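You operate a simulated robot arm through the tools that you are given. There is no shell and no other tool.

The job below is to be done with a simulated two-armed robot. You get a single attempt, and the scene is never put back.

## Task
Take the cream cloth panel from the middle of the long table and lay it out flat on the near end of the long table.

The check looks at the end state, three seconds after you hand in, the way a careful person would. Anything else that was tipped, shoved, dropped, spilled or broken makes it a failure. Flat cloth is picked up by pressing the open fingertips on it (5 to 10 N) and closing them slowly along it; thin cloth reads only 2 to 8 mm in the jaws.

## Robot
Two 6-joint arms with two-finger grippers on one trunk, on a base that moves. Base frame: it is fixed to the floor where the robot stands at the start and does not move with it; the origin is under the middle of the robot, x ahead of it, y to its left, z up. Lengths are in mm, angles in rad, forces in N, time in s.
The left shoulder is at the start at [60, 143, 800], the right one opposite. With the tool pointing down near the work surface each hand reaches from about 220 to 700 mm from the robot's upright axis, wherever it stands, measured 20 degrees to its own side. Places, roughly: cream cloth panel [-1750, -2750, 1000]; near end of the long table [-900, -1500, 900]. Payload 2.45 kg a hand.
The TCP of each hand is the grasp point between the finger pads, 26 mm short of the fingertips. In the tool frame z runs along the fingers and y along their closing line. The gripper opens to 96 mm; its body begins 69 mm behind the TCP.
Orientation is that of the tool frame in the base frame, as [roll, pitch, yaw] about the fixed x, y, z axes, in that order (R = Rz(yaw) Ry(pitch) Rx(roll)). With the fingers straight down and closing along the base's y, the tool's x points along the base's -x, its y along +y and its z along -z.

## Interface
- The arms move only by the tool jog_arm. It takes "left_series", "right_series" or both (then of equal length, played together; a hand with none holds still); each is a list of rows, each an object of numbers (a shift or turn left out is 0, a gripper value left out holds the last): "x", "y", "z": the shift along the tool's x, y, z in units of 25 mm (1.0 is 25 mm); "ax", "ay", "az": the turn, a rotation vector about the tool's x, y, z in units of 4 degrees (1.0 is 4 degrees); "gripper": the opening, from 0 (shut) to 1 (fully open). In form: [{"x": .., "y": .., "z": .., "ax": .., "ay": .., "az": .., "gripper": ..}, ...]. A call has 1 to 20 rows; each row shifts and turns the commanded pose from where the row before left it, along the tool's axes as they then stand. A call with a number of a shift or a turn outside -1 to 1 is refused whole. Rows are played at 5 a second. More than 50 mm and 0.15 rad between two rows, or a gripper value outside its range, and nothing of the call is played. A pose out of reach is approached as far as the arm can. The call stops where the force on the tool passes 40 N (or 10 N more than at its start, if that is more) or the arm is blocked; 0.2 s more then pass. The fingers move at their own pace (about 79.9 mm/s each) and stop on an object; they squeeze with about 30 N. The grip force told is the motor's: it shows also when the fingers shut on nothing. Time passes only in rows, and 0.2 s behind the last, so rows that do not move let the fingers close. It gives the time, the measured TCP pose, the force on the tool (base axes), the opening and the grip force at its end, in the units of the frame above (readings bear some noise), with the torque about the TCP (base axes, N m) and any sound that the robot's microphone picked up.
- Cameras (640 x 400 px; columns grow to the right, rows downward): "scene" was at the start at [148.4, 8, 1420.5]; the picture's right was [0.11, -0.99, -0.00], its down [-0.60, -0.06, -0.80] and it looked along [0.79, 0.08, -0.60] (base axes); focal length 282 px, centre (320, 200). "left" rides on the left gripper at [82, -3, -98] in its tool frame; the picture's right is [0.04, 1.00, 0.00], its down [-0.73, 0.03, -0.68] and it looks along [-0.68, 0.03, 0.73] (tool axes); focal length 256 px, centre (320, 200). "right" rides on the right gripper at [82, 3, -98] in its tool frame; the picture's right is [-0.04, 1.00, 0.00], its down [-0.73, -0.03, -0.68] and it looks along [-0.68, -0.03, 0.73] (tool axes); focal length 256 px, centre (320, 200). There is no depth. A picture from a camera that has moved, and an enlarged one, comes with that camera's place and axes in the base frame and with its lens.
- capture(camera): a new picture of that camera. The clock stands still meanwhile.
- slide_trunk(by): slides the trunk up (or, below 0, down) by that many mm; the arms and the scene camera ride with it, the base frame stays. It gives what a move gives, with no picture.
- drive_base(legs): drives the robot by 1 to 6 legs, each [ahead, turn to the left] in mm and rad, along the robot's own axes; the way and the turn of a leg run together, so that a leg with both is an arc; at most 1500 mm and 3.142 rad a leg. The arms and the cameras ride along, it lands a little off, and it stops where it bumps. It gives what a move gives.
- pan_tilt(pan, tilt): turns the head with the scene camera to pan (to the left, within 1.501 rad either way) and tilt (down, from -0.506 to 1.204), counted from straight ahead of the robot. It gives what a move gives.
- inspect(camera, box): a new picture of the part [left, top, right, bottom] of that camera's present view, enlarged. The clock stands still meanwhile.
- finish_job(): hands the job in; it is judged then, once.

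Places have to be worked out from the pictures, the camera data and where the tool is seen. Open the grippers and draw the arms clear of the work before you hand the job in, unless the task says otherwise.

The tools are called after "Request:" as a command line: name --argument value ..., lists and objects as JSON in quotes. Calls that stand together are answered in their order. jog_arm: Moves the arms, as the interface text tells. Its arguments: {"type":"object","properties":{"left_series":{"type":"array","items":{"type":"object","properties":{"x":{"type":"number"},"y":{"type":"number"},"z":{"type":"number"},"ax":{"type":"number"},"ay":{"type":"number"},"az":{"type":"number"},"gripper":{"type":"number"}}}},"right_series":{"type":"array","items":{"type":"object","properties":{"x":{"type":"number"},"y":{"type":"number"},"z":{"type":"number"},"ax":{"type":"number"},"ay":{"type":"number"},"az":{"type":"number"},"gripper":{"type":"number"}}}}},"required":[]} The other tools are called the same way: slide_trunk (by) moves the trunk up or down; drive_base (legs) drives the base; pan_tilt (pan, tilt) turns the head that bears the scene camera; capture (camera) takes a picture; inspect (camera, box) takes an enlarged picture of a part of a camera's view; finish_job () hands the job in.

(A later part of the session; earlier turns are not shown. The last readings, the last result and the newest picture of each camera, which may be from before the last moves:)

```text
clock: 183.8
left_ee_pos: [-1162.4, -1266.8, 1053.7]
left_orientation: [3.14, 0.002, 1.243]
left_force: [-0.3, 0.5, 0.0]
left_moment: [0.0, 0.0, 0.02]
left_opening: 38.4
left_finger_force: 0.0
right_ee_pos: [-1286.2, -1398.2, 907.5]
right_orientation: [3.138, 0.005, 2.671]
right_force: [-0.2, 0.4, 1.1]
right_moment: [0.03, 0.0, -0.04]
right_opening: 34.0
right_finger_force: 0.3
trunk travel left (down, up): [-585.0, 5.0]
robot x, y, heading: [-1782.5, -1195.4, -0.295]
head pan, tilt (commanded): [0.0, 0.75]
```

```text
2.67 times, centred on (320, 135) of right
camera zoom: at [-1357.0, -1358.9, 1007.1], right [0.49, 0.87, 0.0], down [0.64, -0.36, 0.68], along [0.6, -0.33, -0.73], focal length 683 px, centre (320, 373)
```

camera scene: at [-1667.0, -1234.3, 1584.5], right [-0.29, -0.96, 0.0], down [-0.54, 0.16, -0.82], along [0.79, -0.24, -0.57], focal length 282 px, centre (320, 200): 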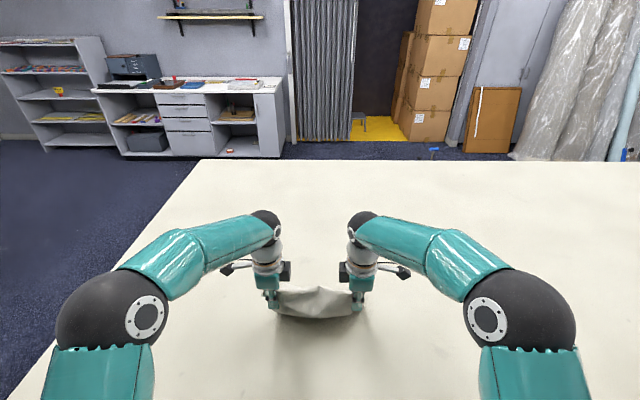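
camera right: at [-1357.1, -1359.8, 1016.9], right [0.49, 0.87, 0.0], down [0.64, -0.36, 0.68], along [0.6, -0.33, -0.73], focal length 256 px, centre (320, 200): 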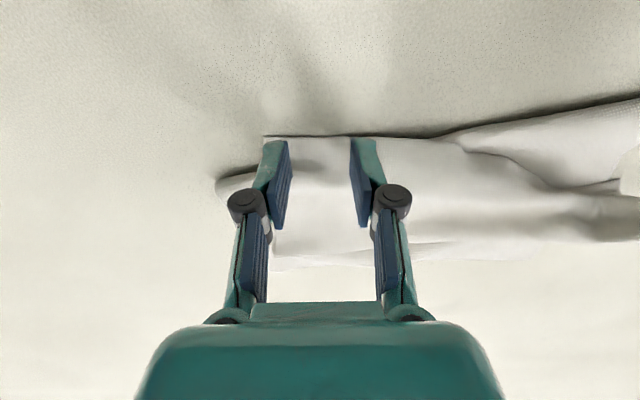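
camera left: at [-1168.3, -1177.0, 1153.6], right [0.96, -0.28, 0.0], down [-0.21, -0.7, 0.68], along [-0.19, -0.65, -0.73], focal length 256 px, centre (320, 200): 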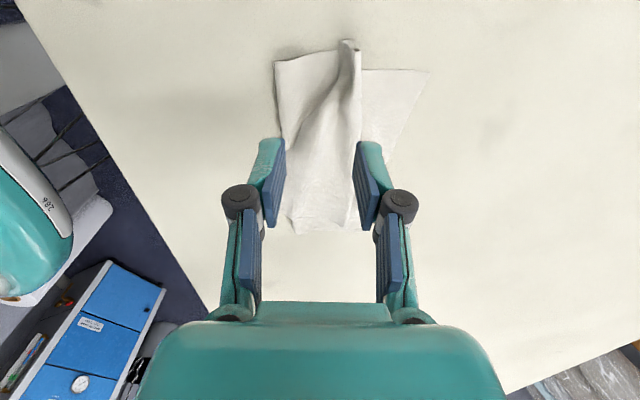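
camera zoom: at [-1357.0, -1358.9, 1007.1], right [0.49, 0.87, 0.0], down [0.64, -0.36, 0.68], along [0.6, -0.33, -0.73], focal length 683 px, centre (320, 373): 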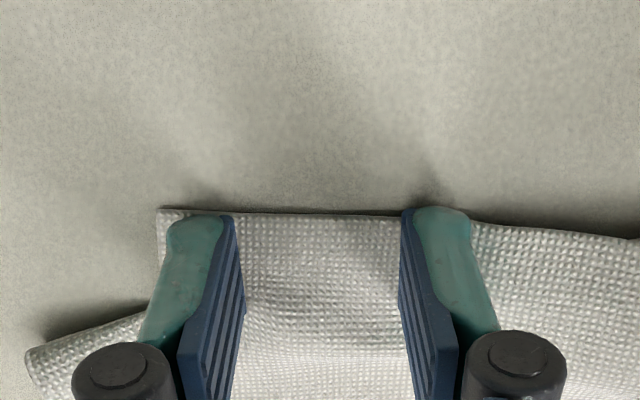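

The fingers stand on the hem edge with light contact. I'll press a little more and close slowly sideways.

Request:
jog_arm --right_series '[{"z": 0.05}, {"gripper": 0.33}, {"gripper": 0.31}, {"gripper": 0.29}, {"gripper": 0.27}, {"gripper": 0.25}, {"gripper": 0.23}, {"gripper": 0.21}]'

Request:
inspect --camera "right" --box '[200, 60, 440, 210]'

```text
clock: 185.6
left_ee_pos: [-1161.8, -1267.2, 1054.5]
left_orientation: [3.136, 0.001, 1.245]
left_force: [-0.3, -0.6, 0.4]
left_moment: [0.01, 0.0, -0.01]
left_opening: 38.3
left_finger_force: 0.1
right_ee_pos: [-1286.0, -1396.6, 907.2]
right_orientation: [3.136, 0.007, 2.672]
right_force: [0.2, -3.4, 16.8]
right_moment: [-0.21, -0.03, -0.01]
right_opening: 20.8
right_finger_force: 0.1
trunk travel left (down, up): [-585.0, 5.0]
robot x, y, heading: [-1783.9, -1198.7, -0.294]
head pan, tilt (commanded): [0.0, 0.75]
```

```text
2.67 times, centred on (320, 135) of right
camera zoom: at [-1357.8, -1358.1, 1006.5], right [0.49, 0.87, 0.0], down [0.64, -0.36, 0.68], along [0.6, -0.33, -0.73], focal length 683 px, centre (320, 373)
```

zoom: 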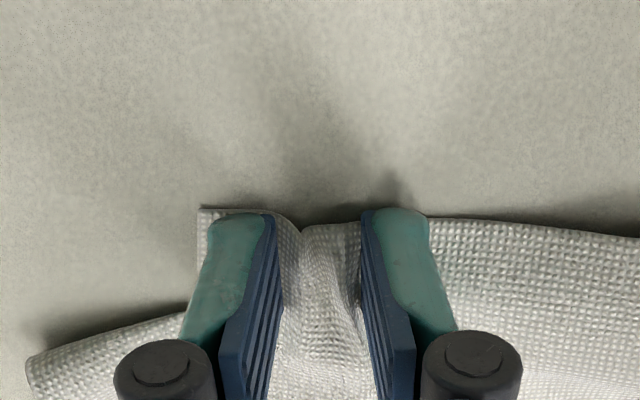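

The hem is gathering cleanly between the fingers. I'll ease the pressure slightly and close fully.

Request:
jog_arm --right_series '[{"z": -0.03, "gripper": 0.19}, {"gripper": 0.17}, {"gripper": 0.15}, {"gripper": 0.13}, {"gripper": 0.11}, {"gripper": 0.09}, {"gripper": 0.07}, {"gripper": 0.05}, {"gripper": 0.03}, {"gripper": 0.0}, {}, {}]'

Request:
inspect --camera "right" --box '[200, 60, 440, 210]'

```text
clock: 188.2
left_ee_pos: [-1162.1, -1267.2, 1054.7]
left_orientation: [3.139, 0.001, 1.246]
left_force: [-0.1, 0.5, 0.3]
left_moment: [-0.02, -0.02, 0.01]
left_opening: 38.4
left_finger_force: 0.0
right_ee_pos: [-1284.9, -1397.6, 906.8]
right_orientation: [3.137, 0.006, 2.674]
right_force: [-0.3, 0.5, 6.8]
right_moment: [0.05, -0.07, 0.03]
right_opening: 0.8
right_finger_force: 26.1
trunk travel left (down, up): [-585.0, 5.0]
robot x, y, heading: [-1783.1, -1195.9, -0.297]
head pan, tilt (commanded): [0.0, 0.75]
```

```text
2.67 times, centred on (320, 135) of right
camera zoom: at [-1357.4, -1358.6, 1006.4], right [0.49, 0.87, 0.0], down [0.64, -0.36, 0.68], along [0.6, -0.33, -0.73], focal length 683 px, centre (320, 373)
```

zoom: 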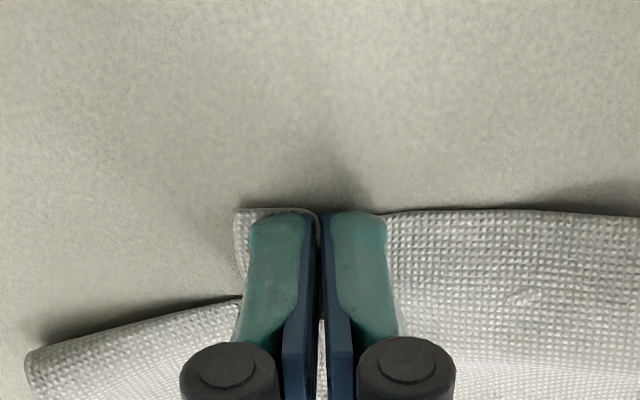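

The jaws read only 0.8 mm, so the fold may have slipped out. I'll lift 20 mm gently to see whether the hem comes along.

Request:
jog_arm --right_series '[{"z": -0.2}, {"z": -0.3}, {"z": -0.3}, {}]'

Request:
inspect --camera "right" --box '[200, 40, 440, 210]'

```text
clock: 189.2
left_ee_pos: [-1161.8, -1266.5, 1053.8]
left_orientation: [3.14, 0.002, 1.248]
left_force: [-0.7, -0.2, -0.1]
left_moment: [0.01, 0.03, -0.01]
left_opening: 38.3
left_finger_force: 0.0
right_ee_pos: [-1284.2, -1398.6, 925.8]
right_orientation: [3.138, 0.006, 2.673]
right_force: [-3.2, -3.1, 1.5]
right_moment: [-0.13, -0.03, 0.01]
right_opening: 3.2
right_finger_force: 26.6
trunk travel left (down, up): [-585.0, 5.0]
robot x, y, heading: [-1779.0, -1194.2, -0.29]
head pan, tilt (commanded): [0.0, 0.75]
```

```text
2.35 times, centred on (320, 125) of right
camera zoom: at [-1356.4, -1360.5, 1026.3], right [0.49, 0.87, 0.0], down [0.64, -0.36, 0.68], along [0.6, -0.33, -0.73], focal length 602 px, centre (320, 376)
```

zoom: 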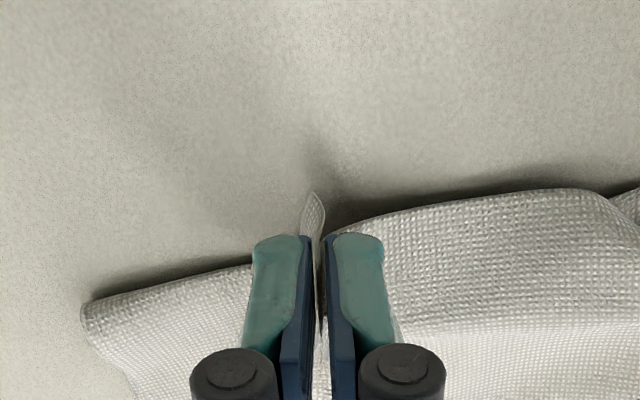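

The hem corner is held (3.2 mm) and lifts cleanly. I'll raise it 40 mm while drawing it back toward me about 100 mm to unfold the pleat on the right side.

Request:
jog_arm --right_series '[{"z": -0.5}, {"z": -0.5}, {"x": 0.3, "y": -0.1, "z": -0.4}, {"x": 0.45, "y": -0.15, "z": -0.2}, {"x": 0.45, "y": -0.15}, {"x": 0.45, "y": -0.15}, {"x": 0.45, "y": -0.15}, {"x": 0.45, "y": -0.15}, {"x": 0.45, "y": -0.15}, {}]'

Request:
capture --camera "right"

Request:
inspect --camera "scene" --box '[230, 180, 410, 340]'

Request:
capture --camera "left"

```text
clock: 191.4
left_ee_pos: [-1161.6, -1266.9, 1052.9]
left_orientation: [3.141, 0.002, 1.246]
left_force: [-0.1, -0.3, -0.7]
left_moment: [0.02, 0.0, 0.02]
left_opening: 38.4
left_finger_force: 0.1
right_ee_pos: [-1363.3, -1388.0, 967.2]
right_orientation: [3.137, 0.006, 2.673]
right_force: [1.5, 0.9, -0.4]
right_moment: [-0.03, 0.1, -0.01]
right_opening: 4.5
right_finger_force: 38.7
trunk travel left (down, up): [-585.0, 5.0]
robot x, y, heading: [-1783.3, -1202.1, -0.296]
head pan, tilt (commanded): [0.0, 0.75]
```

```text
taken
camera right: at [-1435.5, -1348.5, 1066.4], right [0.49, 0.87, 0.0], down [0.64, -0.36, 0.68], along [0.6, -0.33, -0.73], focal length 256 px, centre (320, 200)
```

right: 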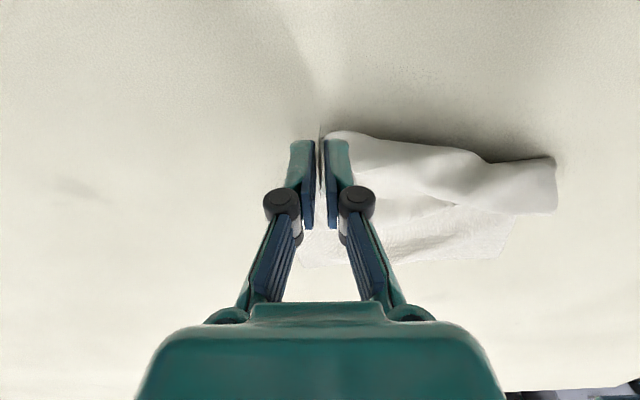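

```text
2.50 times, centred on (320, 260) of scene
camera zoom: at [-1643.0, -1241.6, 1571.6], right [-0.29, -0.96, 0.0], down [-0.65, 0.2, -0.73], along [0.7, -0.21, -0.68], focal length 704 px, centre (320, 50)
```

zoom: 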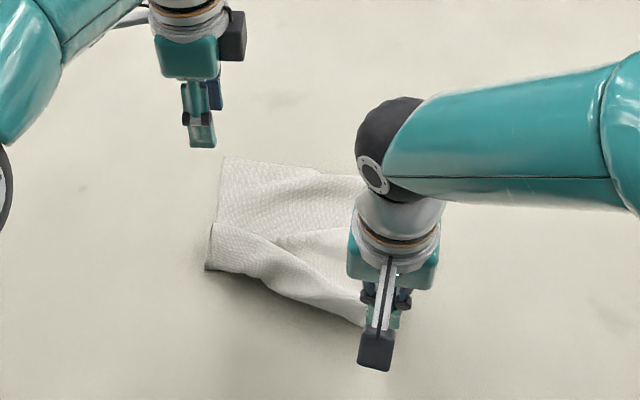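

```text
taken
camera left: at [-1138.8, -1186.9, 1153.2], right [0.96, -0.28, 0.0], down [-0.21, -0.7, 0.68], along [-0.19, -0.65, -0.73], focal length 256 px, centre (320, 200)
```

left: 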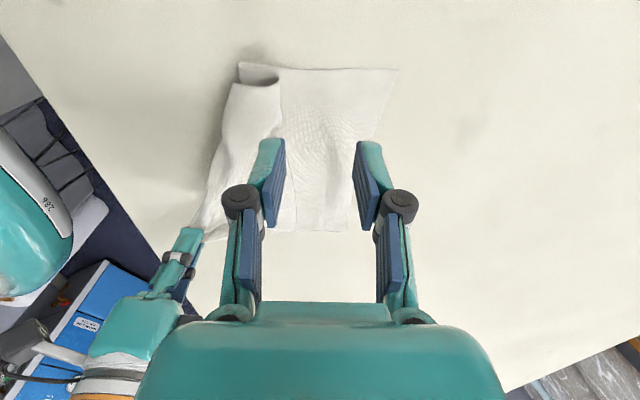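

The pull unfolded the right side well. On the left there is still a rolled fold; I'll zoom in there to see how the hem runs to its other corner.

Request:
inspect --camera "left" --box '[180, 40, 420, 250]'

Request:
inspect --camera "right" --box '[280, 100, 580, 290]'

Request:
inspect --camera "scene" --box '[270, 210, 380, 310]'

```text
1.90 times, centred on (300, 145) of left
camera zoom: at [-1138.8, -1186.9, 1153.2], right [0.96, -0.28, 0.0], down [-0.21, -0.7, 0.68], along [-0.19, -0.65, -0.73], focal length 488 px, centre (358, 305)
```

zoom: 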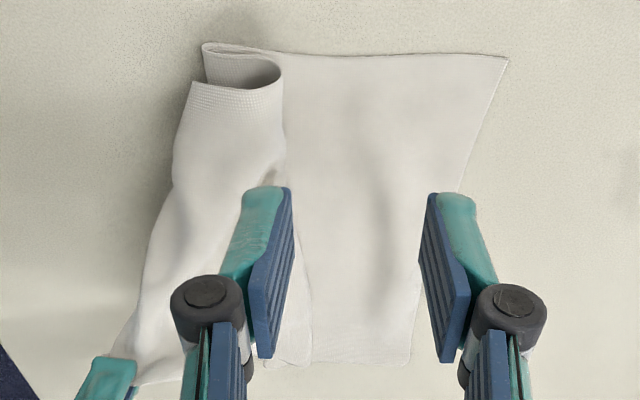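

```text
2.11 times, centred on (430, 195) of right
camera zoom: at [-1435.5, -1348.5, 1066.4], right [0.49, 0.87, 0.0], down [0.64, -0.36, 0.68], along [0.6, -0.33, -0.73], focal length 539 px, centre (88, 210)
```

zoom: 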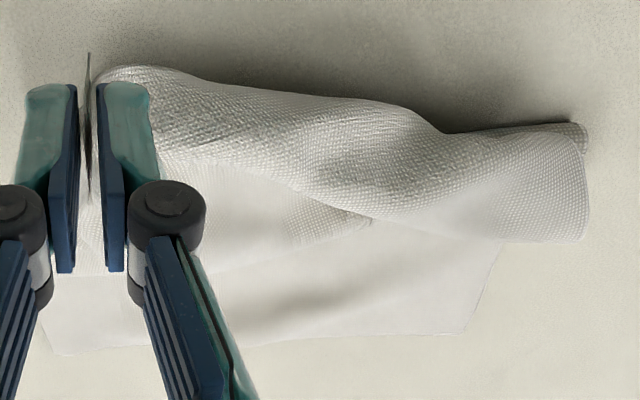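

```text
4.00 times, centred on (325, 260) of scene
camera zoom: at [-1643.0, -1241.6, 1571.6], right [-0.29, -0.96, 0.0], down [-0.65, 0.2, -0.73], along [0.7, -0.21, -0.68], focal length 1127 px, centre (300, -40)
```

zoom: 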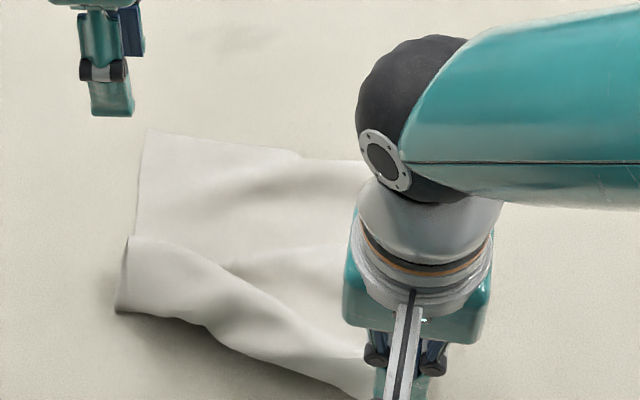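

Now the structure is clear: on the left the hem's other corner A lies on top at about [530, 115], just beyond the pleat fold. I'll rotate the left hand to pinch sideways as the right did, using the free space above the table.

Request:
jog_arm --left_series '[{"az": -1, "gripper": 0.35}, {"az": -1}, {"az": -1}, {"az": -1}, {"az": -1}, {"az": -1}, {"az": -1}, {"az": -1}, {"az": -1}, {"az": -1}, {"az": -1}, {"az": -1}, {"az": -1}, {"az": -1}, {"az": -1}, {"az": -1}, {"az": -1}, {"az": -1}, {"az": -1}, {"az": -1}]'

Request:
capture --camera "left"

```text
clock: 195.6
left_ee_pos: [-1162.4, -1267.2, 1052.1]
left_orientation: [-3.14, 0.002, 2.642]
left_force: [-0.5, 0.7, 0.2]
left_moment: [0.01, -0.01, 0.0]
left_opening: 33.5
left_finger_force: 0.0
right_ee_pos: [-1363.5, -1386.5, 966.5]
right_orientation: [3.139, 0.005, 2.672]
right_force: [-0.3, -0.1, -0.8]
right_moment: [0.02, 0.0, 0.02]
right_opening: 4.7
right_finger_force: 29.6
trunk travel left (down, up): [-585.0, 5.0]
robot x, y, heading: [-1781.0, -1199.5, -0.293]
head pan, tilt (commanded): [0.0, 0.75]
```

```text
taken
camera left: at [-1235.5, -1229.1, 1152.5], right [0.44, 0.9, 0.0], down [0.66, -0.32, 0.68], along [0.61, -0.3, -0.73], focal length 256 px, centre (320, 200)
```

left: 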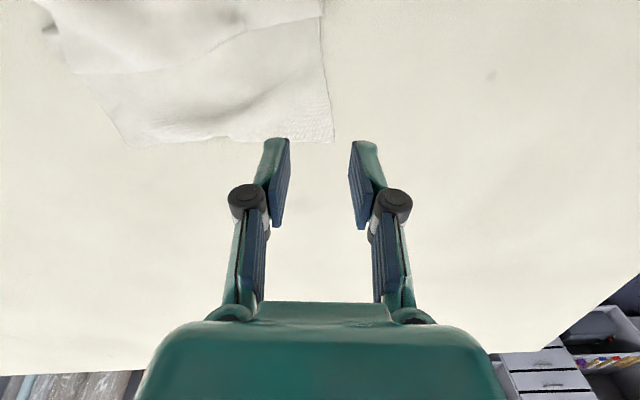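

The left hand is turned. I'll move it back over corner A at the current height and look down at it.

Request:
jog_arm --left_series '[{"x": 0.834, "y": -0.41}, {"x": 0.834, "y": -0.41}, {"x": 0.834, "y": -0.41}, {"x": 0.834, "y": -0.41}, {"z": 1}, {"z": 1}, {"z": 1}, {}]'

Request:
capture --camera "left"

```text
clock: 197.4
left_ee_pos: [-1253.6, -1264.8, 977.9]
left_orientation: [-3.139, 0.004, 2.642]
left_force: [-0.5, -1.4, 0.3]
left_moment: [0.0, -0.02, 0.0]
left_opening: 33.7
left_finger_force: 0.1
right_ee_pos: [-1363.8, -1385.8, 966.4]
right_orientation: [3.139, 0.004, 2.673]
right_force: [1.4, -0.3, 5.0]
right_moment: [0.0, -0.06, -0.02]
right_opening: 1.3
right_finger_force: 30.6
trunk travel left (down, up): [-585.0, 5.0]
robot x, y, heading: [-1784.3, -1200.1, -0.295]
head pan, tilt (commanded): [0.0, 0.75]
```

```text
taken
camera left: at [-1326.3, -1226.6, 1077.6], right [0.44, 0.9, 0.0], down [0.66, -0.32, 0.68], along [0.61, -0.3, -0.73], focal length 256 px, centre (320, 200)
```

left: 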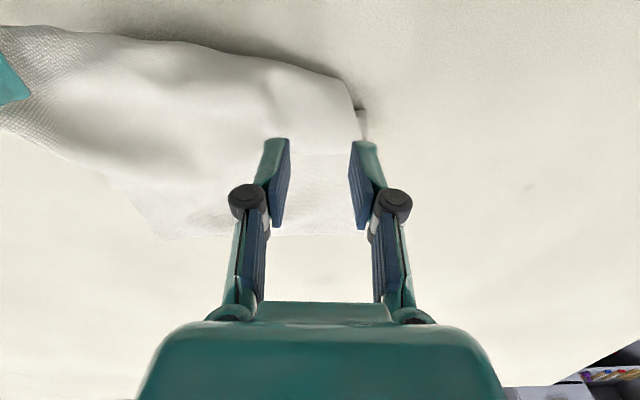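

Corner A now shows at about [505, 112] with a wide single-layer overhang. I'll position the left fingers along the hem 30 mm from the corner, turn them parallel to it, and lower to just above the cloth.

Request:
jog_arm --left_series '[{"x": 0.39, "y": -0.34}, {"x": 0.39, "y": -0.34}, {"az": 1}, {"az": 1}, {"az": 1}, {"z": 0.8}, {"z": 0.8}, {"z": 0.4}, {}]'

Request:
capture --camera "left"

```text
clock: 199.4
left_ee_pos: [-1277.8, -1267.8, 926.9]
left_orientation: [3.14, 0.004, 2.432]
left_force: [-0.2, -0.3, -1.1]
left_moment: [-0.03, 0.01, -0.03]
left_opening: 33.5
left_finger_force: 0.0
right_ee_pos: [-1363.5, -1388.0, 966.9]
right_orientation: [3.137, 0.005, 2.673]
right_force: [-0.5, 0.1, 1.0]
right_moment: [0.0, -0.01, -0.03]
right_opening: 3.5
right_finger_force: 27.0
trunk travel left (down, up): [-585.0, 5.0]
robot x, y, heading: [-1781.8, -1197.1, -0.298]
head pan, tilt (commanded): [0.0, 0.75]
```

```text
taken
camera left: at [-1342.2, -1215.7, 1027.2], right [0.62, 0.78, 0.0], down [0.57, -0.45, 0.68], along [0.53, -0.42, -0.73], focal length 256 px, centre (320, 200)
```

left: 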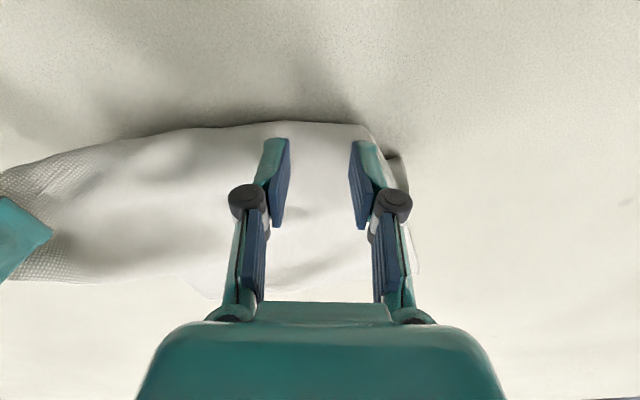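

The fingers are above the hem near corner A. I'll nudge 4 mm forward, lower to contact and check the force.

Request:
jog_arm --left_series '[{"x": -0.16, "z": 0.3}, {"z": 0.2}, {"z": 0.16}, {"z": 0.1}, {}]'

Request:
inspect --camera "left" --box '[200, 60, 440, 210]'

```text
clock: 200.6
left_ee_pos: [-1275.8, -1272.3, 908.1]
left_orientation: [3.141, 0.003, 2.434]
left_force: [-0.8, 0.2, 0.3]
left_moment: [0.01, 0.0, 0.02]
left_opening: 33.5
left_finger_force: 0.1
right_ee_pos: [-1363.7, -1387.0, 968.2]
right_orientation: [3.138, 0.005, 2.672]
right_force: [0.8, -0.6, -1.4]
right_moment: [0.02, 0.04, -0.02]
right_opening: 4.6
right_finger_force: 32.3
trunk travel left (down, up): [-585.0, 5.0]
robot x, y, heading: [-1786.2, -1197.7, -0.291]
head pan, tilt (commanded): [0.0, 0.75]
```

```text
2.67 times, centred on (320, 135) of left
camera zoom: at [-1339.8, -1219.3, 1008.3], right [0.62, 0.78, 0.0], down [0.57, -0.45, 0.68], along [0.53, -0.42, -0.73], focal length 683 px, centre (320, 373)
```

zoom: 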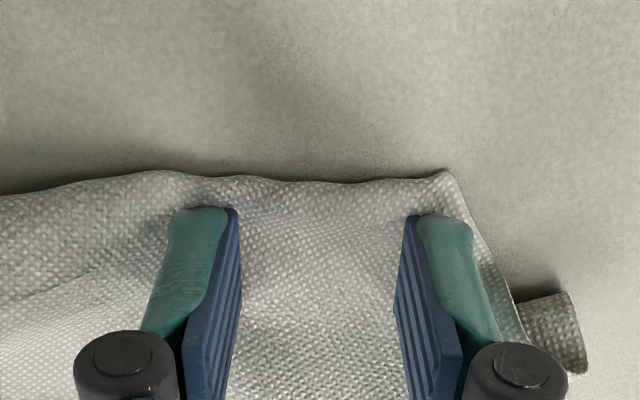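

Corner A and the hem are right in front of the fingers. I'll press 2 mm more and close slowly.

Request:
jog_arm --left_series '[{"z": 0.06}, {"z": 0.05}, {"gripper": 0.33}, {"gripper": 0.31}, {"gripper": 0.29}, {"gripper": 0.27}, {"gripper": 0.25}, {"gripper": 0.23}, {"gripper": 0.21}]'

Request:
inspect --camera "left" --box '[200, 60, 440, 210]'

```text
clock: 202.6
left_ee_pos: [-1275.7, -1270.9, 907.5]
left_orientation: [3.141, 0.004, 2.434]
left_force: [-0.7, -2.5, 9.8]
left_moment: [-0.1, 0.12, -0.02]
left_opening: 20.2
left_finger_force: 0.1
right_ee_pos: [-1363.8, -1387.5, 967.1]
right_orientation: [3.137, 0.006, 2.672]
right_force: [0.7, -0.1, -0.9]
right_moment: [-0.01, 0.05, 0.0]
right_opening: 3.9
right_finger_force: 28.3
trunk travel left (down, up): [-585.0, 5.0]
robot x, y, heading: [-1782.5, -1201.3, -0.296]
head pan, tilt (commanded): [0.0, 0.75]
```

```text
2.67 times, centred on (320, 135) of left
camera zoom: at [-1340.2, -1219.1, 1006.6], right [0.62, 0.78, 0.0], down [0.57, -0.45, 0.68], along [0.53, -0.42, -0.73], focal length 683 px, centre (320, 373)
```

zoom: 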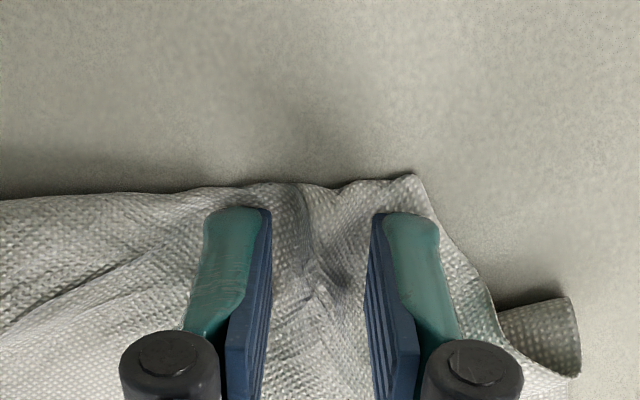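

The cloth is folding up between the left fingers with about 10 N of pressure. I'll close fully.

Request:
jog_arm --left_series '[{"gripper": 0.19}, {"gripper": 0.17}, {"gripper": 0.15}, {"gripper": 0.13}, {"gripper": 0.11}, {"gripper": 0.09}, {"gripper": 0.07}, {"gripper": 0.05}, {"gripper": 0.03}, {"gripper": 0.0}, {}, {}]'

Request:
inspect --camera "left" --box '[200, 60, 440, 210]'

```text
clock: 205.2
left_ee_pos: [-1275.8, -1270.9, 906.9]
left_orientation: [3.141, 0.003, 2.433]
left_force: [-0.4, -1.5, 10.0]
left_moment: [-0.08, -0.11, 0.01]
left_opening: 0.2
left_finger_force: 27.3
right_ee_pos: [-1364.3, -1387.3, 966.6]
right_orientation: [3.138, 0.004, 2.672]
right_force: [1.2, 0.3, -3.1]
right_moment: [0.01, 0.09, -0.01]
right_opening: 3.0
right_finger_force: 26.2
trunk travel left (down, up): [-585.0, 5.0]
robot x, y, heading: [-1782.1, -1198.3, -0.294]
head pan, tilt (commanded): [0.0, 0.75]
```

```text
2.67 times, centred on (320, 135) of left
camera zoom: at [-1340.1, -1218.9, 1006.2], right [0.62, 0.78, 0.0], down [0.57, -0.45, 0.68], along [0.53, -0.42, -0.73], focal length 683 px, centre (320, 373)
```

zoom: 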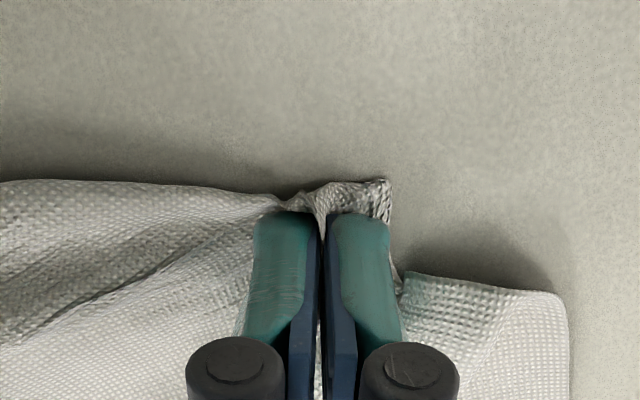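

There's cloth visible between the left fingertips. I'll lift it 20 mm to confirm the grip.

Request:
jog_arm --left_series '[{"z": -0.2}, {"z": -0.3}, {"z": -0.3}, {}]'

Request:
inspect --camera "left" --box '[200, 40, 440, 210]'

```text
clock: 206.2
left_ee_pos: [-1276.1, -1271.3, 926.1]
left_orientation: [-3.141, 0.003, 2.432]
left_force: [-0.8, -0.8, 3.3]
left_moment: [-0.02, -0.02, 0.0]
left_opening: 4.3
left_finger_force: 28.5
right_ee_pos: [-1363.4, -1388.6, 966.0]
right_orientation: [3.138, 0.006, 2.672]
right_force: [0.5, 0.7, 1.2]
right_moment: [0.04, -0.04, 0.03]
right_opening: 2.3
right_finger_force: 34.4
trunk travel left (down, up): [-585.0, 5.0]
robot x, y, heading: [-1784.0, -1200.8, -0.29]
head pan, tilt (commanded): [0.0, 0.75]
```

```text
2.35 times, centred on (320, 125) of left
camera zoom: at [-1340.4, -1219.0, 1026.3], right [0.62, 0.78, 0.0], down [0.57, -0.45, 0.68], along [0.53, -0.42, -0.73], focal length 602 px, centre (320, 376)
```

zoom: 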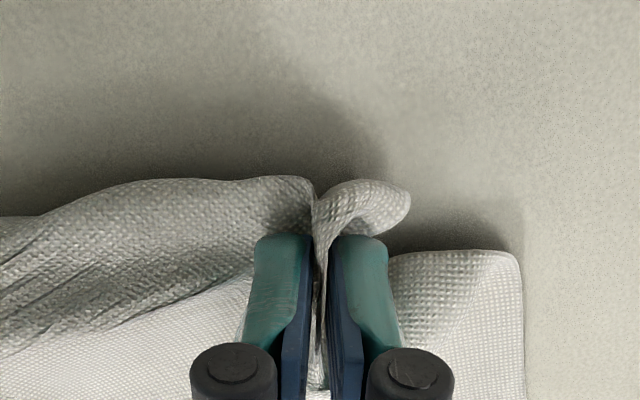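

Both hem corners are now held well (4.3 and 2-4 mm). I'll lift both hands together to hang the panel by its hem, evening out their spacing on the way.

Request:
jog_arm --left_series '[{"z": -0.8}, {"z": -0.8}, {"z": -0.7, "x": 0.077, "az": -0.2}, {"z": -0.785, "x": 0.077, "az": -0.2}, {"z": -0.785, "x": 0.077, "az": -0.2}, {"z": -0.785, "x": 0.077, "az": -0.2}, {"z": -0.785, "x": 0.077, "az": -0.2}, {"z": -0.785, "x": 0.077, "az": -0.2}, {"z": -0.785, "x": 0.077, "az": -0.2}, {"z": -0.785, "x": 0.077, "az": -0.2}, {"z": -0.785, "x": 0.077, "az": -0.2}, {"z": -0.785, "x": 0.077, "az": -0.2}, {"z": -0.785, "x": 0.077, "az": -0.2}, {"z": -0.785, "x": 0.077, "az": -0.2}, {"z": -0.785, "x": 0.077, "az": -0.2}, {"z": -0.785, "x": 0.077, "az": -0.2}, {}, {}]' --right_series '[{}, {}, {"z": -0.7, "x": -0.084, "y": -0.066}, {"z": -0.783, "x": -0.084, "y": -0.066}, {"z": -0.783, "x": -0.084, "y": -0.066}, {"z": -0.783, "x": -0.084, "y": -0.066}, {"z": -0.783, "x": -0.084, "y": -0.066}, {"z": -0.783, "x": -0.084, "y": -0.066}, {"z": -0.783, "x": -0.084, "y": -0.066}, {"z": -0.783, "x": -0.084, "y": -0.066}, {"z": -0.783, "x": -0.084, "y": -0.066}, {"z": -0.783, "x": -0.084, "y": -0.066}, {"z": -0.783, "x": -0.084, "y": -0.066}, {"z": -0.783, "x": -0.084, "y": -0.066}, {"z": -0.783, "x": -0.084, "y": -0.066}, {"z": -0.783, "x": -0.084, "y": -0.066}, {}, {}]'

Request:
capture --camera "scene"

Request:
capture --camera "left"

Request:
capture --camera "right"

```text
clock: 210.0
left_ee_pos: [-1298.5, -1253.8, 1238.7]
left_orientation: [-3.139, 0.002, 2.627]
left_force: [-5.3, -18.7, -0.3]
left_moment: [-0.5, 0.12, -0.08]
left_opening: 2.3
left_finger_force: 30.1
right_ee_pos: [-1349.1, -1420.6, 1238.3]
right_orientation: [3.136, 0.004, 2.676]
right_force: [5.5, 19.6, 0.4]
right_moment: [0.56, -0.17, 0.2]
right_opening: 2.6
right_finger_force: 30.0
trunk travel left (down, up): [-585.0, 5.0]
robot x, y, heading: [-1782.4, -1197.1, -0.295]
head pan, tilt (commanded): [0.0, 0.75]
```

```text
taken
camera scene: at [-1643.5, -1241.6, 1571.6], right [-0.29, -0.96, 0.0], down [-0.65, 0.2, -0.73], along [0.7, -0.21, -0.68], focal length 282 px, centre (320, 200)
```

scene: 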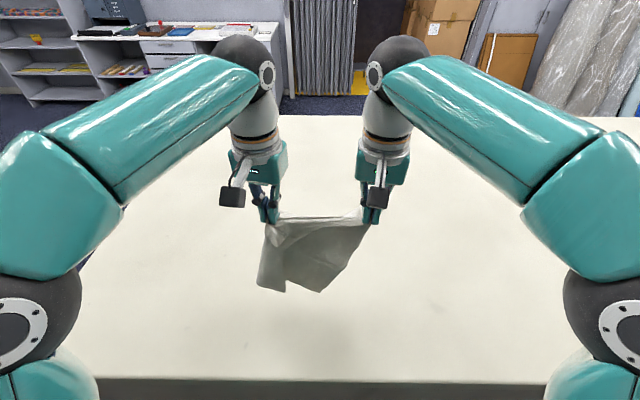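

```text
taken
camera left: at [-1371.5, -1215.4, 1338.3], right [0.46, 0.89, 0.0], down [0.65, -0.33, 0.68], along [0.6, -0.31, -0.73], focal length 256 px, centre (320, 200)
```

left: 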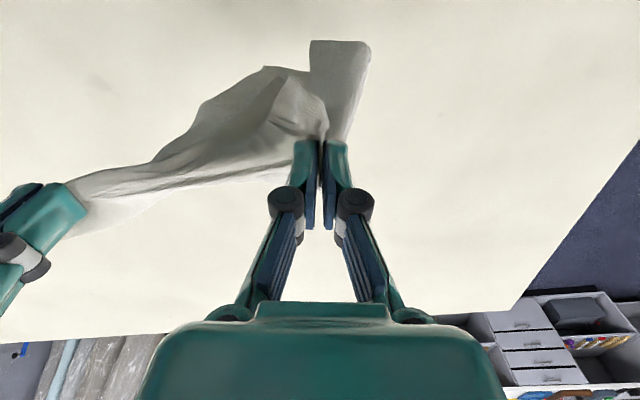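

```text
taken
camera right: at [-1422.2, -1382.3, 1338.4], right [0.49, 0.87, 0.01], down [0.64, -0.36, 0.68], along [0.6, -0.33, -0.73], focal length 256 px, centre (320, 200)
```

right: 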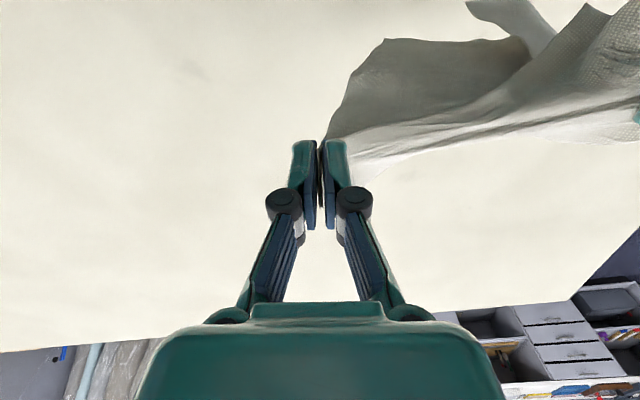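

The hem is overstretched: 19 N between the hands at 174 mm separation. I'll move the hands together by about 22 mm right away to relax it.

Request:
jog_arm --left_series '[{"y": -0.22}, {"y": -0.22}, {}]' --right_series '[{"y": 0.22}, {"y": 0.22}, {}]'

Request:
inspect --camera "scene" --box '[200, 140, 440, 330]'

Request:
capture --camera "left"

Request:
capture --camera "right"

```text
clock: 210.8
left_ee_pos: [-1303.0, -1263.4, 1239.2]
left_orientation: [3.141, 0.003, 2.628]
left_force: [0.3, -1.9, 0.5]
left_moment: [-0.16, 0.07, 0.01]
left_opening: 2.2
left_finger_force: 27.5
right_ee_pos: [-1344.9, -1411.3, 1239.7]
right_orientation: [3.138, 0.007, 2.671]
right_force: [0.8, 1.4, 0.8]
right_moment: [0.01, 0.01, 0.01]
right_opening: 2.6
right_finger_force: 27.0
trunk travel left (down, up): [-585.0, 5.0]
robot x, y, heading: [-1780.6, -1203.0, -0.295]
head pan, tilt (commanded): [0.0, 0.75]
```

```text
2.11 times, centred on (320, 235) of scene
camera zoom: at [-1643.7, -1241.5, 1571.7], right [-0.29, -0.96, 0.0], down [-0.65, 0.2, -0.73], along [0.7, -0.21, -0.68], focal length 593 px, centre (320, 126)
```

zoom: 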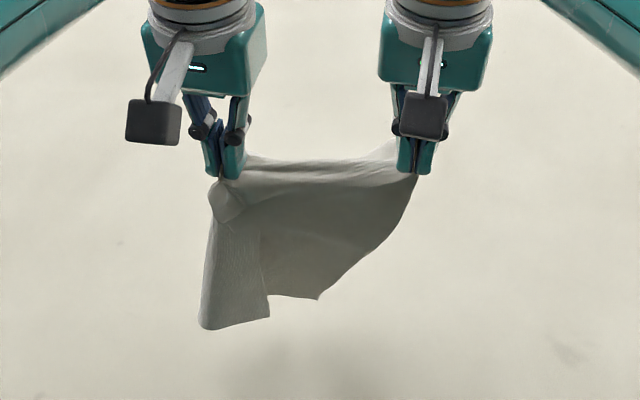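

```text
taken
camera left: at [-1376.8, -1224.6, 1338.7], right [0.46, 0.89, 0.0], down [0.65, -0.33, 0.68], along [0.61, -0.31, -0.73], focal length 256 px, centre (320, 200)
```

left: 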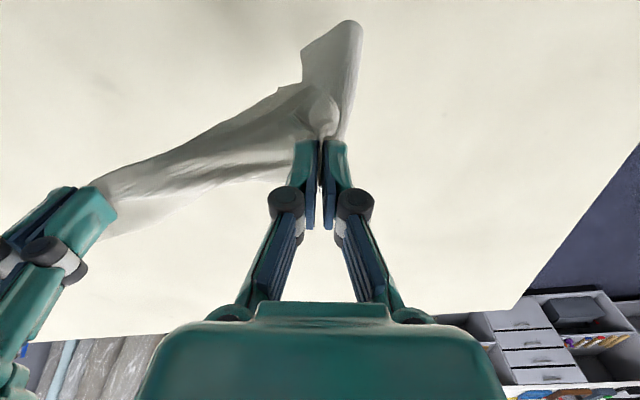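

```text
taken
camera right: at [-1415.9, -1373.5, 1338.8], right [0.49, 0.87, 0.0], down [0.64, -0.36, 0.68], along [0.6, -0.33, -0.73], focal length 256 px, centre (320, 200)
```

right: 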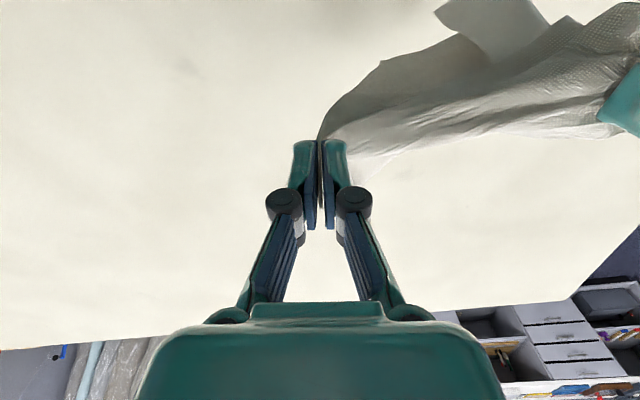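

Tension is gone. I'll let the cloth settle for a second and inspect its shape more closely, since the left side looks pleated.

Request:
jog_arm --left_series '[{}, {}, {}, {}, {}]' --right_series '[{}, {}, {}, {}, {}]'

Request:
inspect --camera "scene" --box '[230, 170, 410, 310]'

Request:
inspect --camera "left" --box '[80, 0, 400, 220]'

Request:
inspect --camera "right" --box '[300, 0, 640, 220]'

```text
clock: 212.0
left_ee_pos: [-1303.6, -1264.1, 1239.9]
left_orientation: [-3.14, 0.003, 2.627]
left_force: [-2.2, -4.5, -0.9]
left_moment: [0.22, -0.05, 0.0]
left_opening: 0.8
left_finger_force: 26.4
right_ee_pos: [-1343.5, -1411.5, 1238.8]
right_orientation: [3.137, 0.006, 2.671]
right_force: [0.2, 1.1, -0.3]
right_moment: [0.03, -0.01, -0.01]
right_opening: 3.4
right_finger_force: 27.4
trunk travel left (down, up): [-585.0, 5.0]
robot x, y, heading: [-1781.4, -1198.1, -0.294]
head pan, tilt (commanded): [0.0, 0.75]
```

```text
2.86 times, centred on (320, 240) of scene
camera zoom: at [-1643.3, -1241.3, 1571.6], right [-0.29, -0.96, 0.0], down [-0.65, 0.2, -0.73], along [0.7, -0.21, -0.68], focal length 805 px, centre (320, 86)
```

zoom: 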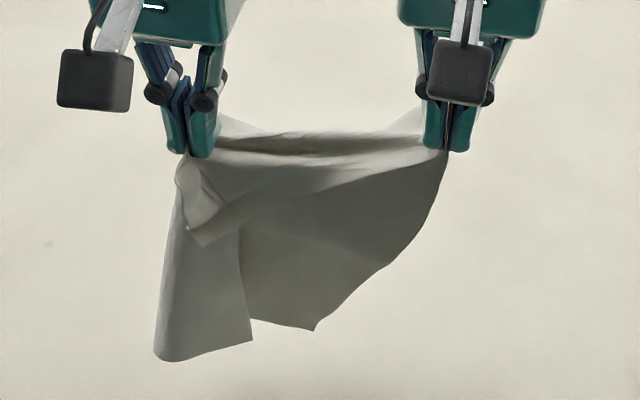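

```text
1.82 times, centred on (240, 110) of left
camera zoom: at [-1376.6, -1224.9, 1338.3], right [0.46, 0.89, 0.0], down [0.65, -0.33, 0.68], along [0.6, -0.31, -0.73], focal length 465 px, centre (466, 364)
```

zoom: 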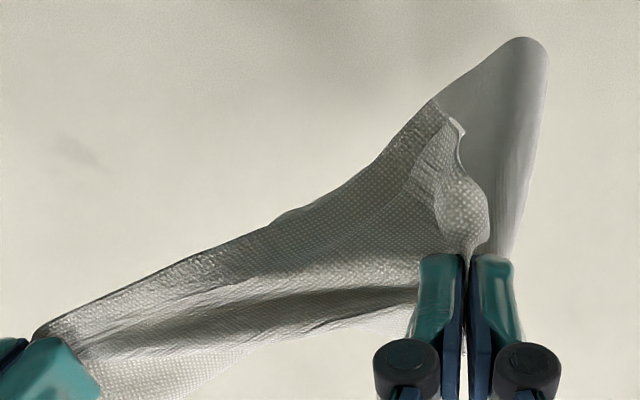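

```text
1.82 times, centred on (470, 110) of right
camera zoom: at [-1415.6, -1372.9, 1338.6], right [0.49, 0.87, 0.0], down [0.64, -0.36, 0.68], along [0.6, -0.33, -0.73], focal length 465 px, centre (47, 364)
```

zoom: 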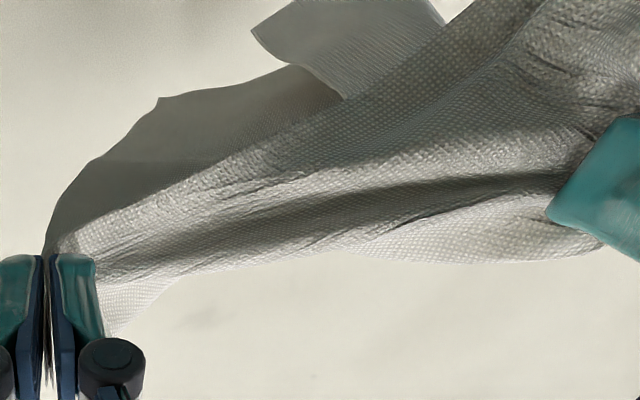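

The lower edge is still touching the table, which distorts the drape. I'll raise both hands another 45 mm so the panel hangs free, then look again.

Request:
jog_arm --left_series '[{"z": -0.45}, {"z": -0.45}, {"z": -0.45}, {"z": -0.45}, {}, {}, {}, {}]' --right_series '[{"z": -0.45}, {"z": -0.45}, {"z": -0.45}, {"z": -0.45}, {}, {}, {}, {}]'

Request:
inspect --camera "scene" --box '[220, 140, 420, 310]'

Request:
capture --camera "left"

Request:
capture --camera "right"

```text
clock: 213.8
left_ee_pos: [-1305.9, -1264.9, 1283.4]
left_orientation: [-3.14, 0.004, 2.626]
left_force: [-0.3, -1.4, -0.4]
left_moment: [-0.09, 0.03, -0.01]
left_opening: 4.1
left_finger_force: 29.0
right_ee_pos: [-1343.4, -1410.5, 1284.0]
right_orientation: [3.139, 0.005, 2.675]
right_force: [-0.3, 1.1, 0.8]
right_moment: [-0.04, 0.02, -0.02]
right_opening: 3.2
right_finger_force: 27.3
trunk travel left (down, up): [-585.0, 5.0]
robot x, y, heading: [-1782.9, -1196.3, -0.294]
head pan, tilt (commanded): [0.0, 0.75]
```

```text
2.35 times, centred on (320, 225) of scene
camera zoom: at [-1643.4, -1241.4, 1571.6], right [-0.29, -0.96, 0.0], down [-0.65, 0.2, -0.73], along [0.7, -0.21, -0.68], focal length 663 px, centre (320, 141)
```

zoom: 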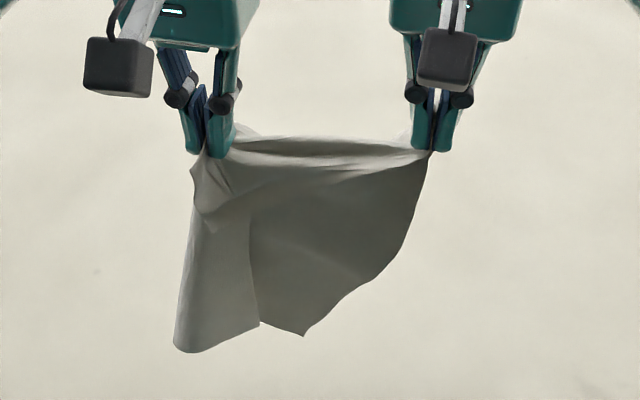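

```text
taken
camera left: at [-1377.9, -1225.8, 1382.3], right [0.46, 0.89, 0.0], down [0.65, -0.33, 0.68], along [0.61, -0.31, -0.73], focal length 256 px, centre (320, 200)
```

left: 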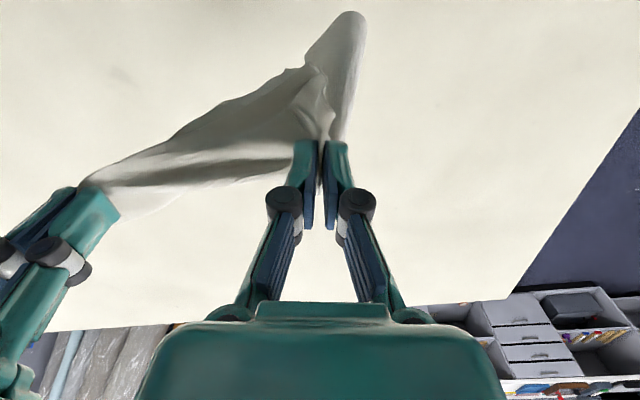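

```text
taken
camera right: at [-1416.2, -1372.8, 1383.3], right [0.49, 0.87, 0.0], down [0.64, -0.36, 0.68], along [0.6, -0.33, -0.73], focal length 256 px, centre (320, 200)
```

right: 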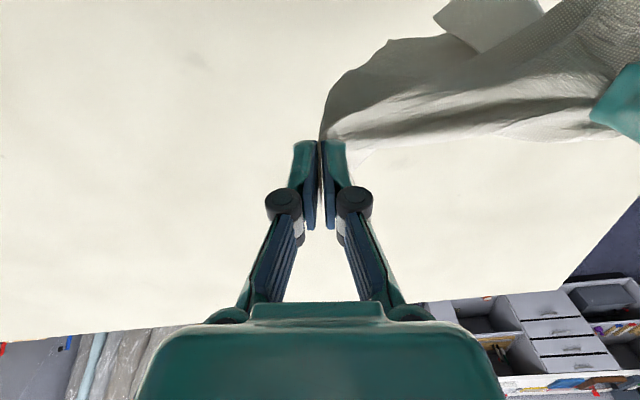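

The panel hangs free now, but a strip on the left seems folded over to the front. I'll zoom in tightly to tell edges from folds.

Request:
inspect --camera "scene" --box '[265, 175, 360, 250]'

Request:
inspect --camera "scene" --box '[265, 215, 360, 290]'

Request:
inspect --camera "left" --box '[240, 0, 400, 150]'

```text
5.33 times, centred on (312, 212) of scene
camera zoom: at [-1643.4, -1241.4, 1571.6], right [-0.29, -0.96, 0.0], down [-0.65, 0.2, -0.73], along [0.7, -0.21, -0.68], focal length 1502 px, centre (360, 133)
```

zoom: 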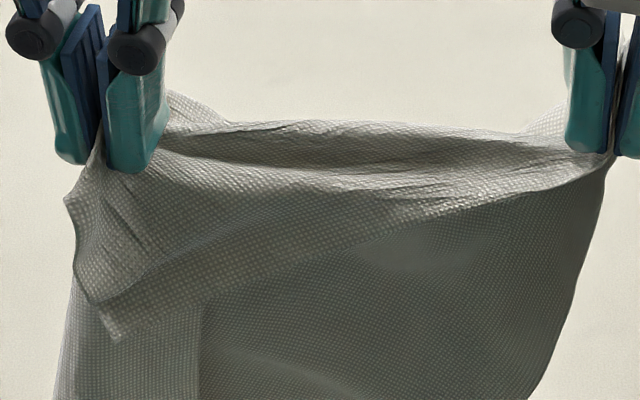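

```text
5.33 times, centred on (312, 252) of scene
camera zoom: at [-1643.4, -1241.4, 1571.6], right [-0.29, -0.96, 0.0], down [-0.65, 0.2, -0.73], along [0.7, -0.21, -0.68], focal length 1502 px, centre (360, -80)
```

zoom: 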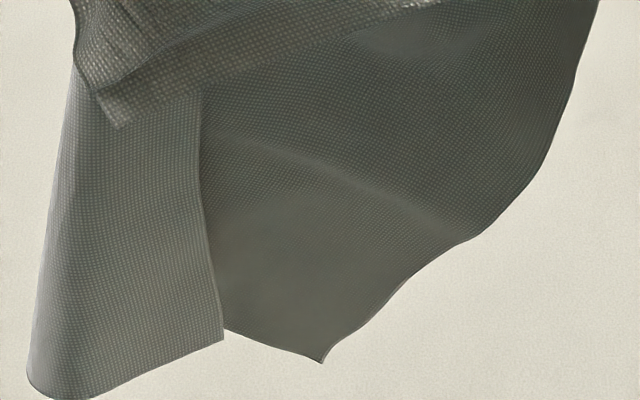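

```text
2.67 times, centred on (320, 75) of left
camera zoom: at [-1377.9, -1225.8, 1382.3], right [0.46, 0.89, 0.0], down [0.65, -0.33, 0.68], along [0.61, -0.31, -0.73], focal length 683 px, centre (320, 533)
```

zoom: 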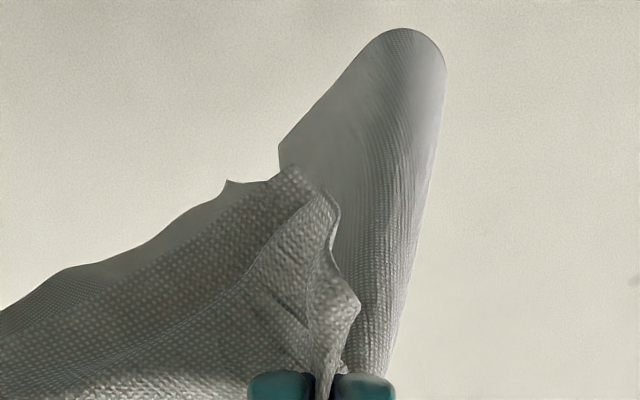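

I now see that the left hand holds an interior point: the true corner A hangs as a free flap in front, about 100 mm below the left grip, while the right hand has corner B properly. I'll set the left part down again so that flap A comes to lie on the table toward me, keeping B in the right hand; first forward and down.

Request:
jog_arm --left_series '[{"ay": -1, "x": -0.88}, {"ay": -1, "x": -0.878, "z": 0.061}, {"ay": -1, "x": -0.871, "z": 0.122}, {"ay": -1, "x": -0.861, "z": 0.183}, {"x": 0.165, "z": 0.577}, {"x": 0.165, "z": 0.577}, {"x": 0.165, "z": 0.577}, {"x": 0.165, "z": 0.577}, {"ay": 1, "x": 0.286, "z": 0.417}, {"ay": 1, "x": 0.256, "z": 0.436}, {"ay": 1, "x": 0.225, "z": 0.453}, {"ay": 1, "x": 0.193, "z": 0.468}, {"x": 0.16, "z": 0.48}, {"x": 0.16, "z": 0.48}, {"x": 0.16, "z": 0.48}, {"x": 0.16, "z": 0.48}, {"x": 0.16, "z": 0.48}, {"x": 0.16, "z": 0.48}, {"x": 0.16, "z": 0.48}, {}]' --right_series '[{"ay": -1, "x": -0.88}, {"ay": -1, "x": -0.878, "z": 0.061}, {"ay": -1, "x": -0.871, "z": 0.122}, {"ay": -1, "x": -0.861, "z": 0.183}, {"x": 0.165, "z": 0.577}, {"x": 0.165, "z": 0.577}, {"x": 0.165, "z": 0.577}, {"x": 0.165, "z": 0.577}, {"ay": 1, "x": 0.286, "z": 0.417}, {"ay": 1, "x": 0.256, "z": 0.436}, {"ay": 1, "x": 0.225, "z": 0.453}, {"ay": 1, "x": 0.193, "z": 0.468}, {"x": 0.16, "z": 0.48}, {"x": 0.16, "z": 0.48}, {"x": 0.16, "z": 0.48}, {"x": 0.16, "z": 0.48}, {"x": 0.16, "z": 0.48}, {"x": 0.16, "z": 0.48}, {"x": 0.16, "z": 0.48}, {}]'

Request:
inspect --camera "scene" --box '[220, 160, 420, 330]'

Request:
capture --camera "left"

Request:
capture --camera "right"

```text
clock: 218.0
left_ee_pos: [-1263.9, -1285.5, 1091.2]
left_orientation: [-3.138, 0.004, 2.629]
left_force: [-1.8, -3.3, -1.1]
left_moment: [-0.07, 0.04, -0.07]
left_opening: 3.3
left_finger_force: 29.5
right_ee_pos: [-1304.4, -1430.5, 1092.2]
right_orientation: [3.138, 0.006, 2.672]
right_force: [2.2, 3.5, 1.9]
right_moment: [0.1, -0.07, -0.03]
right_opening: 1.4
right_finger_force: 29.5
trunk travel left (down, up): [-585.0, 5.0]
robot x, y, heading: [-1783.5, -1200.9, -0.294]
head pan, tilt (commanded): [0.0, 0.75]
```

```text
2.35 times, centred on (320, 245) of scene
camera zoom: at [-1643.6, -1241.6, 1571.6], right [-0.29, -0.96, 0.0], down [-0.65, 0.2, -0.73], along [0.7, -0.21, -0.68], focal length 663 px, centre (320, 94)
```

zoom: 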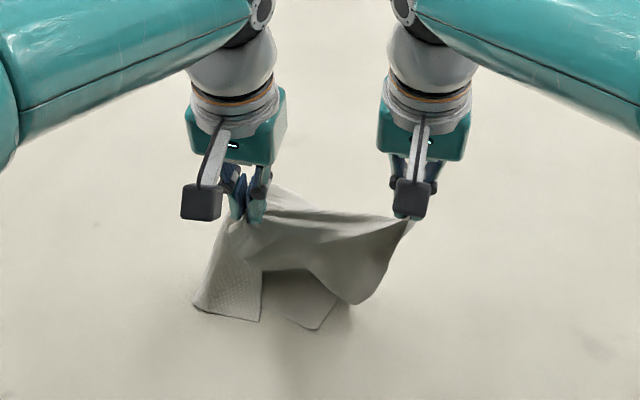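

```text
taken
camera left: at [-1337.3, -1247.0, 1191.3], right [0.46, 0.89, 0.0], down [0.65, -0.33, 0.68], along [0.61, -0.31, -0.73], focal length 256 px, centre (320, 200)
```

left: 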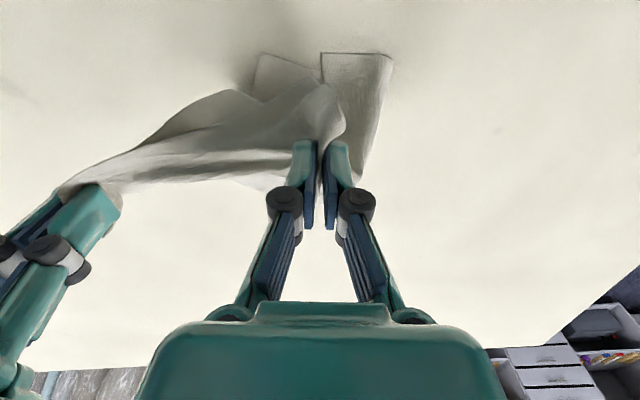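

```text
taken
camera right: at [-1376.6, -1391.7, 1192.3], right [0.49, 0.87, 0.0], down [0.64, -0.36, 0.68], along [0.6, -0.33, -0.73], focal length 256 px, centre (320, 200)
```

right: 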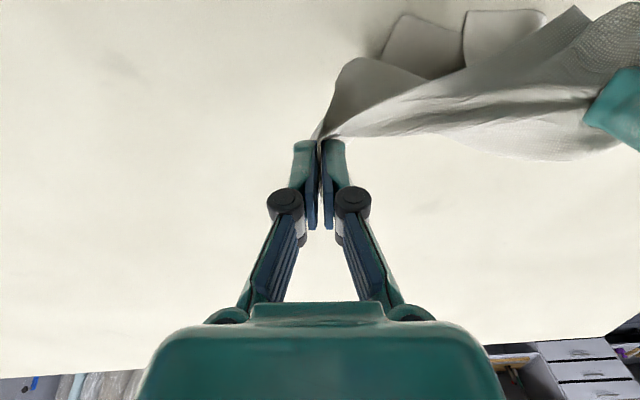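

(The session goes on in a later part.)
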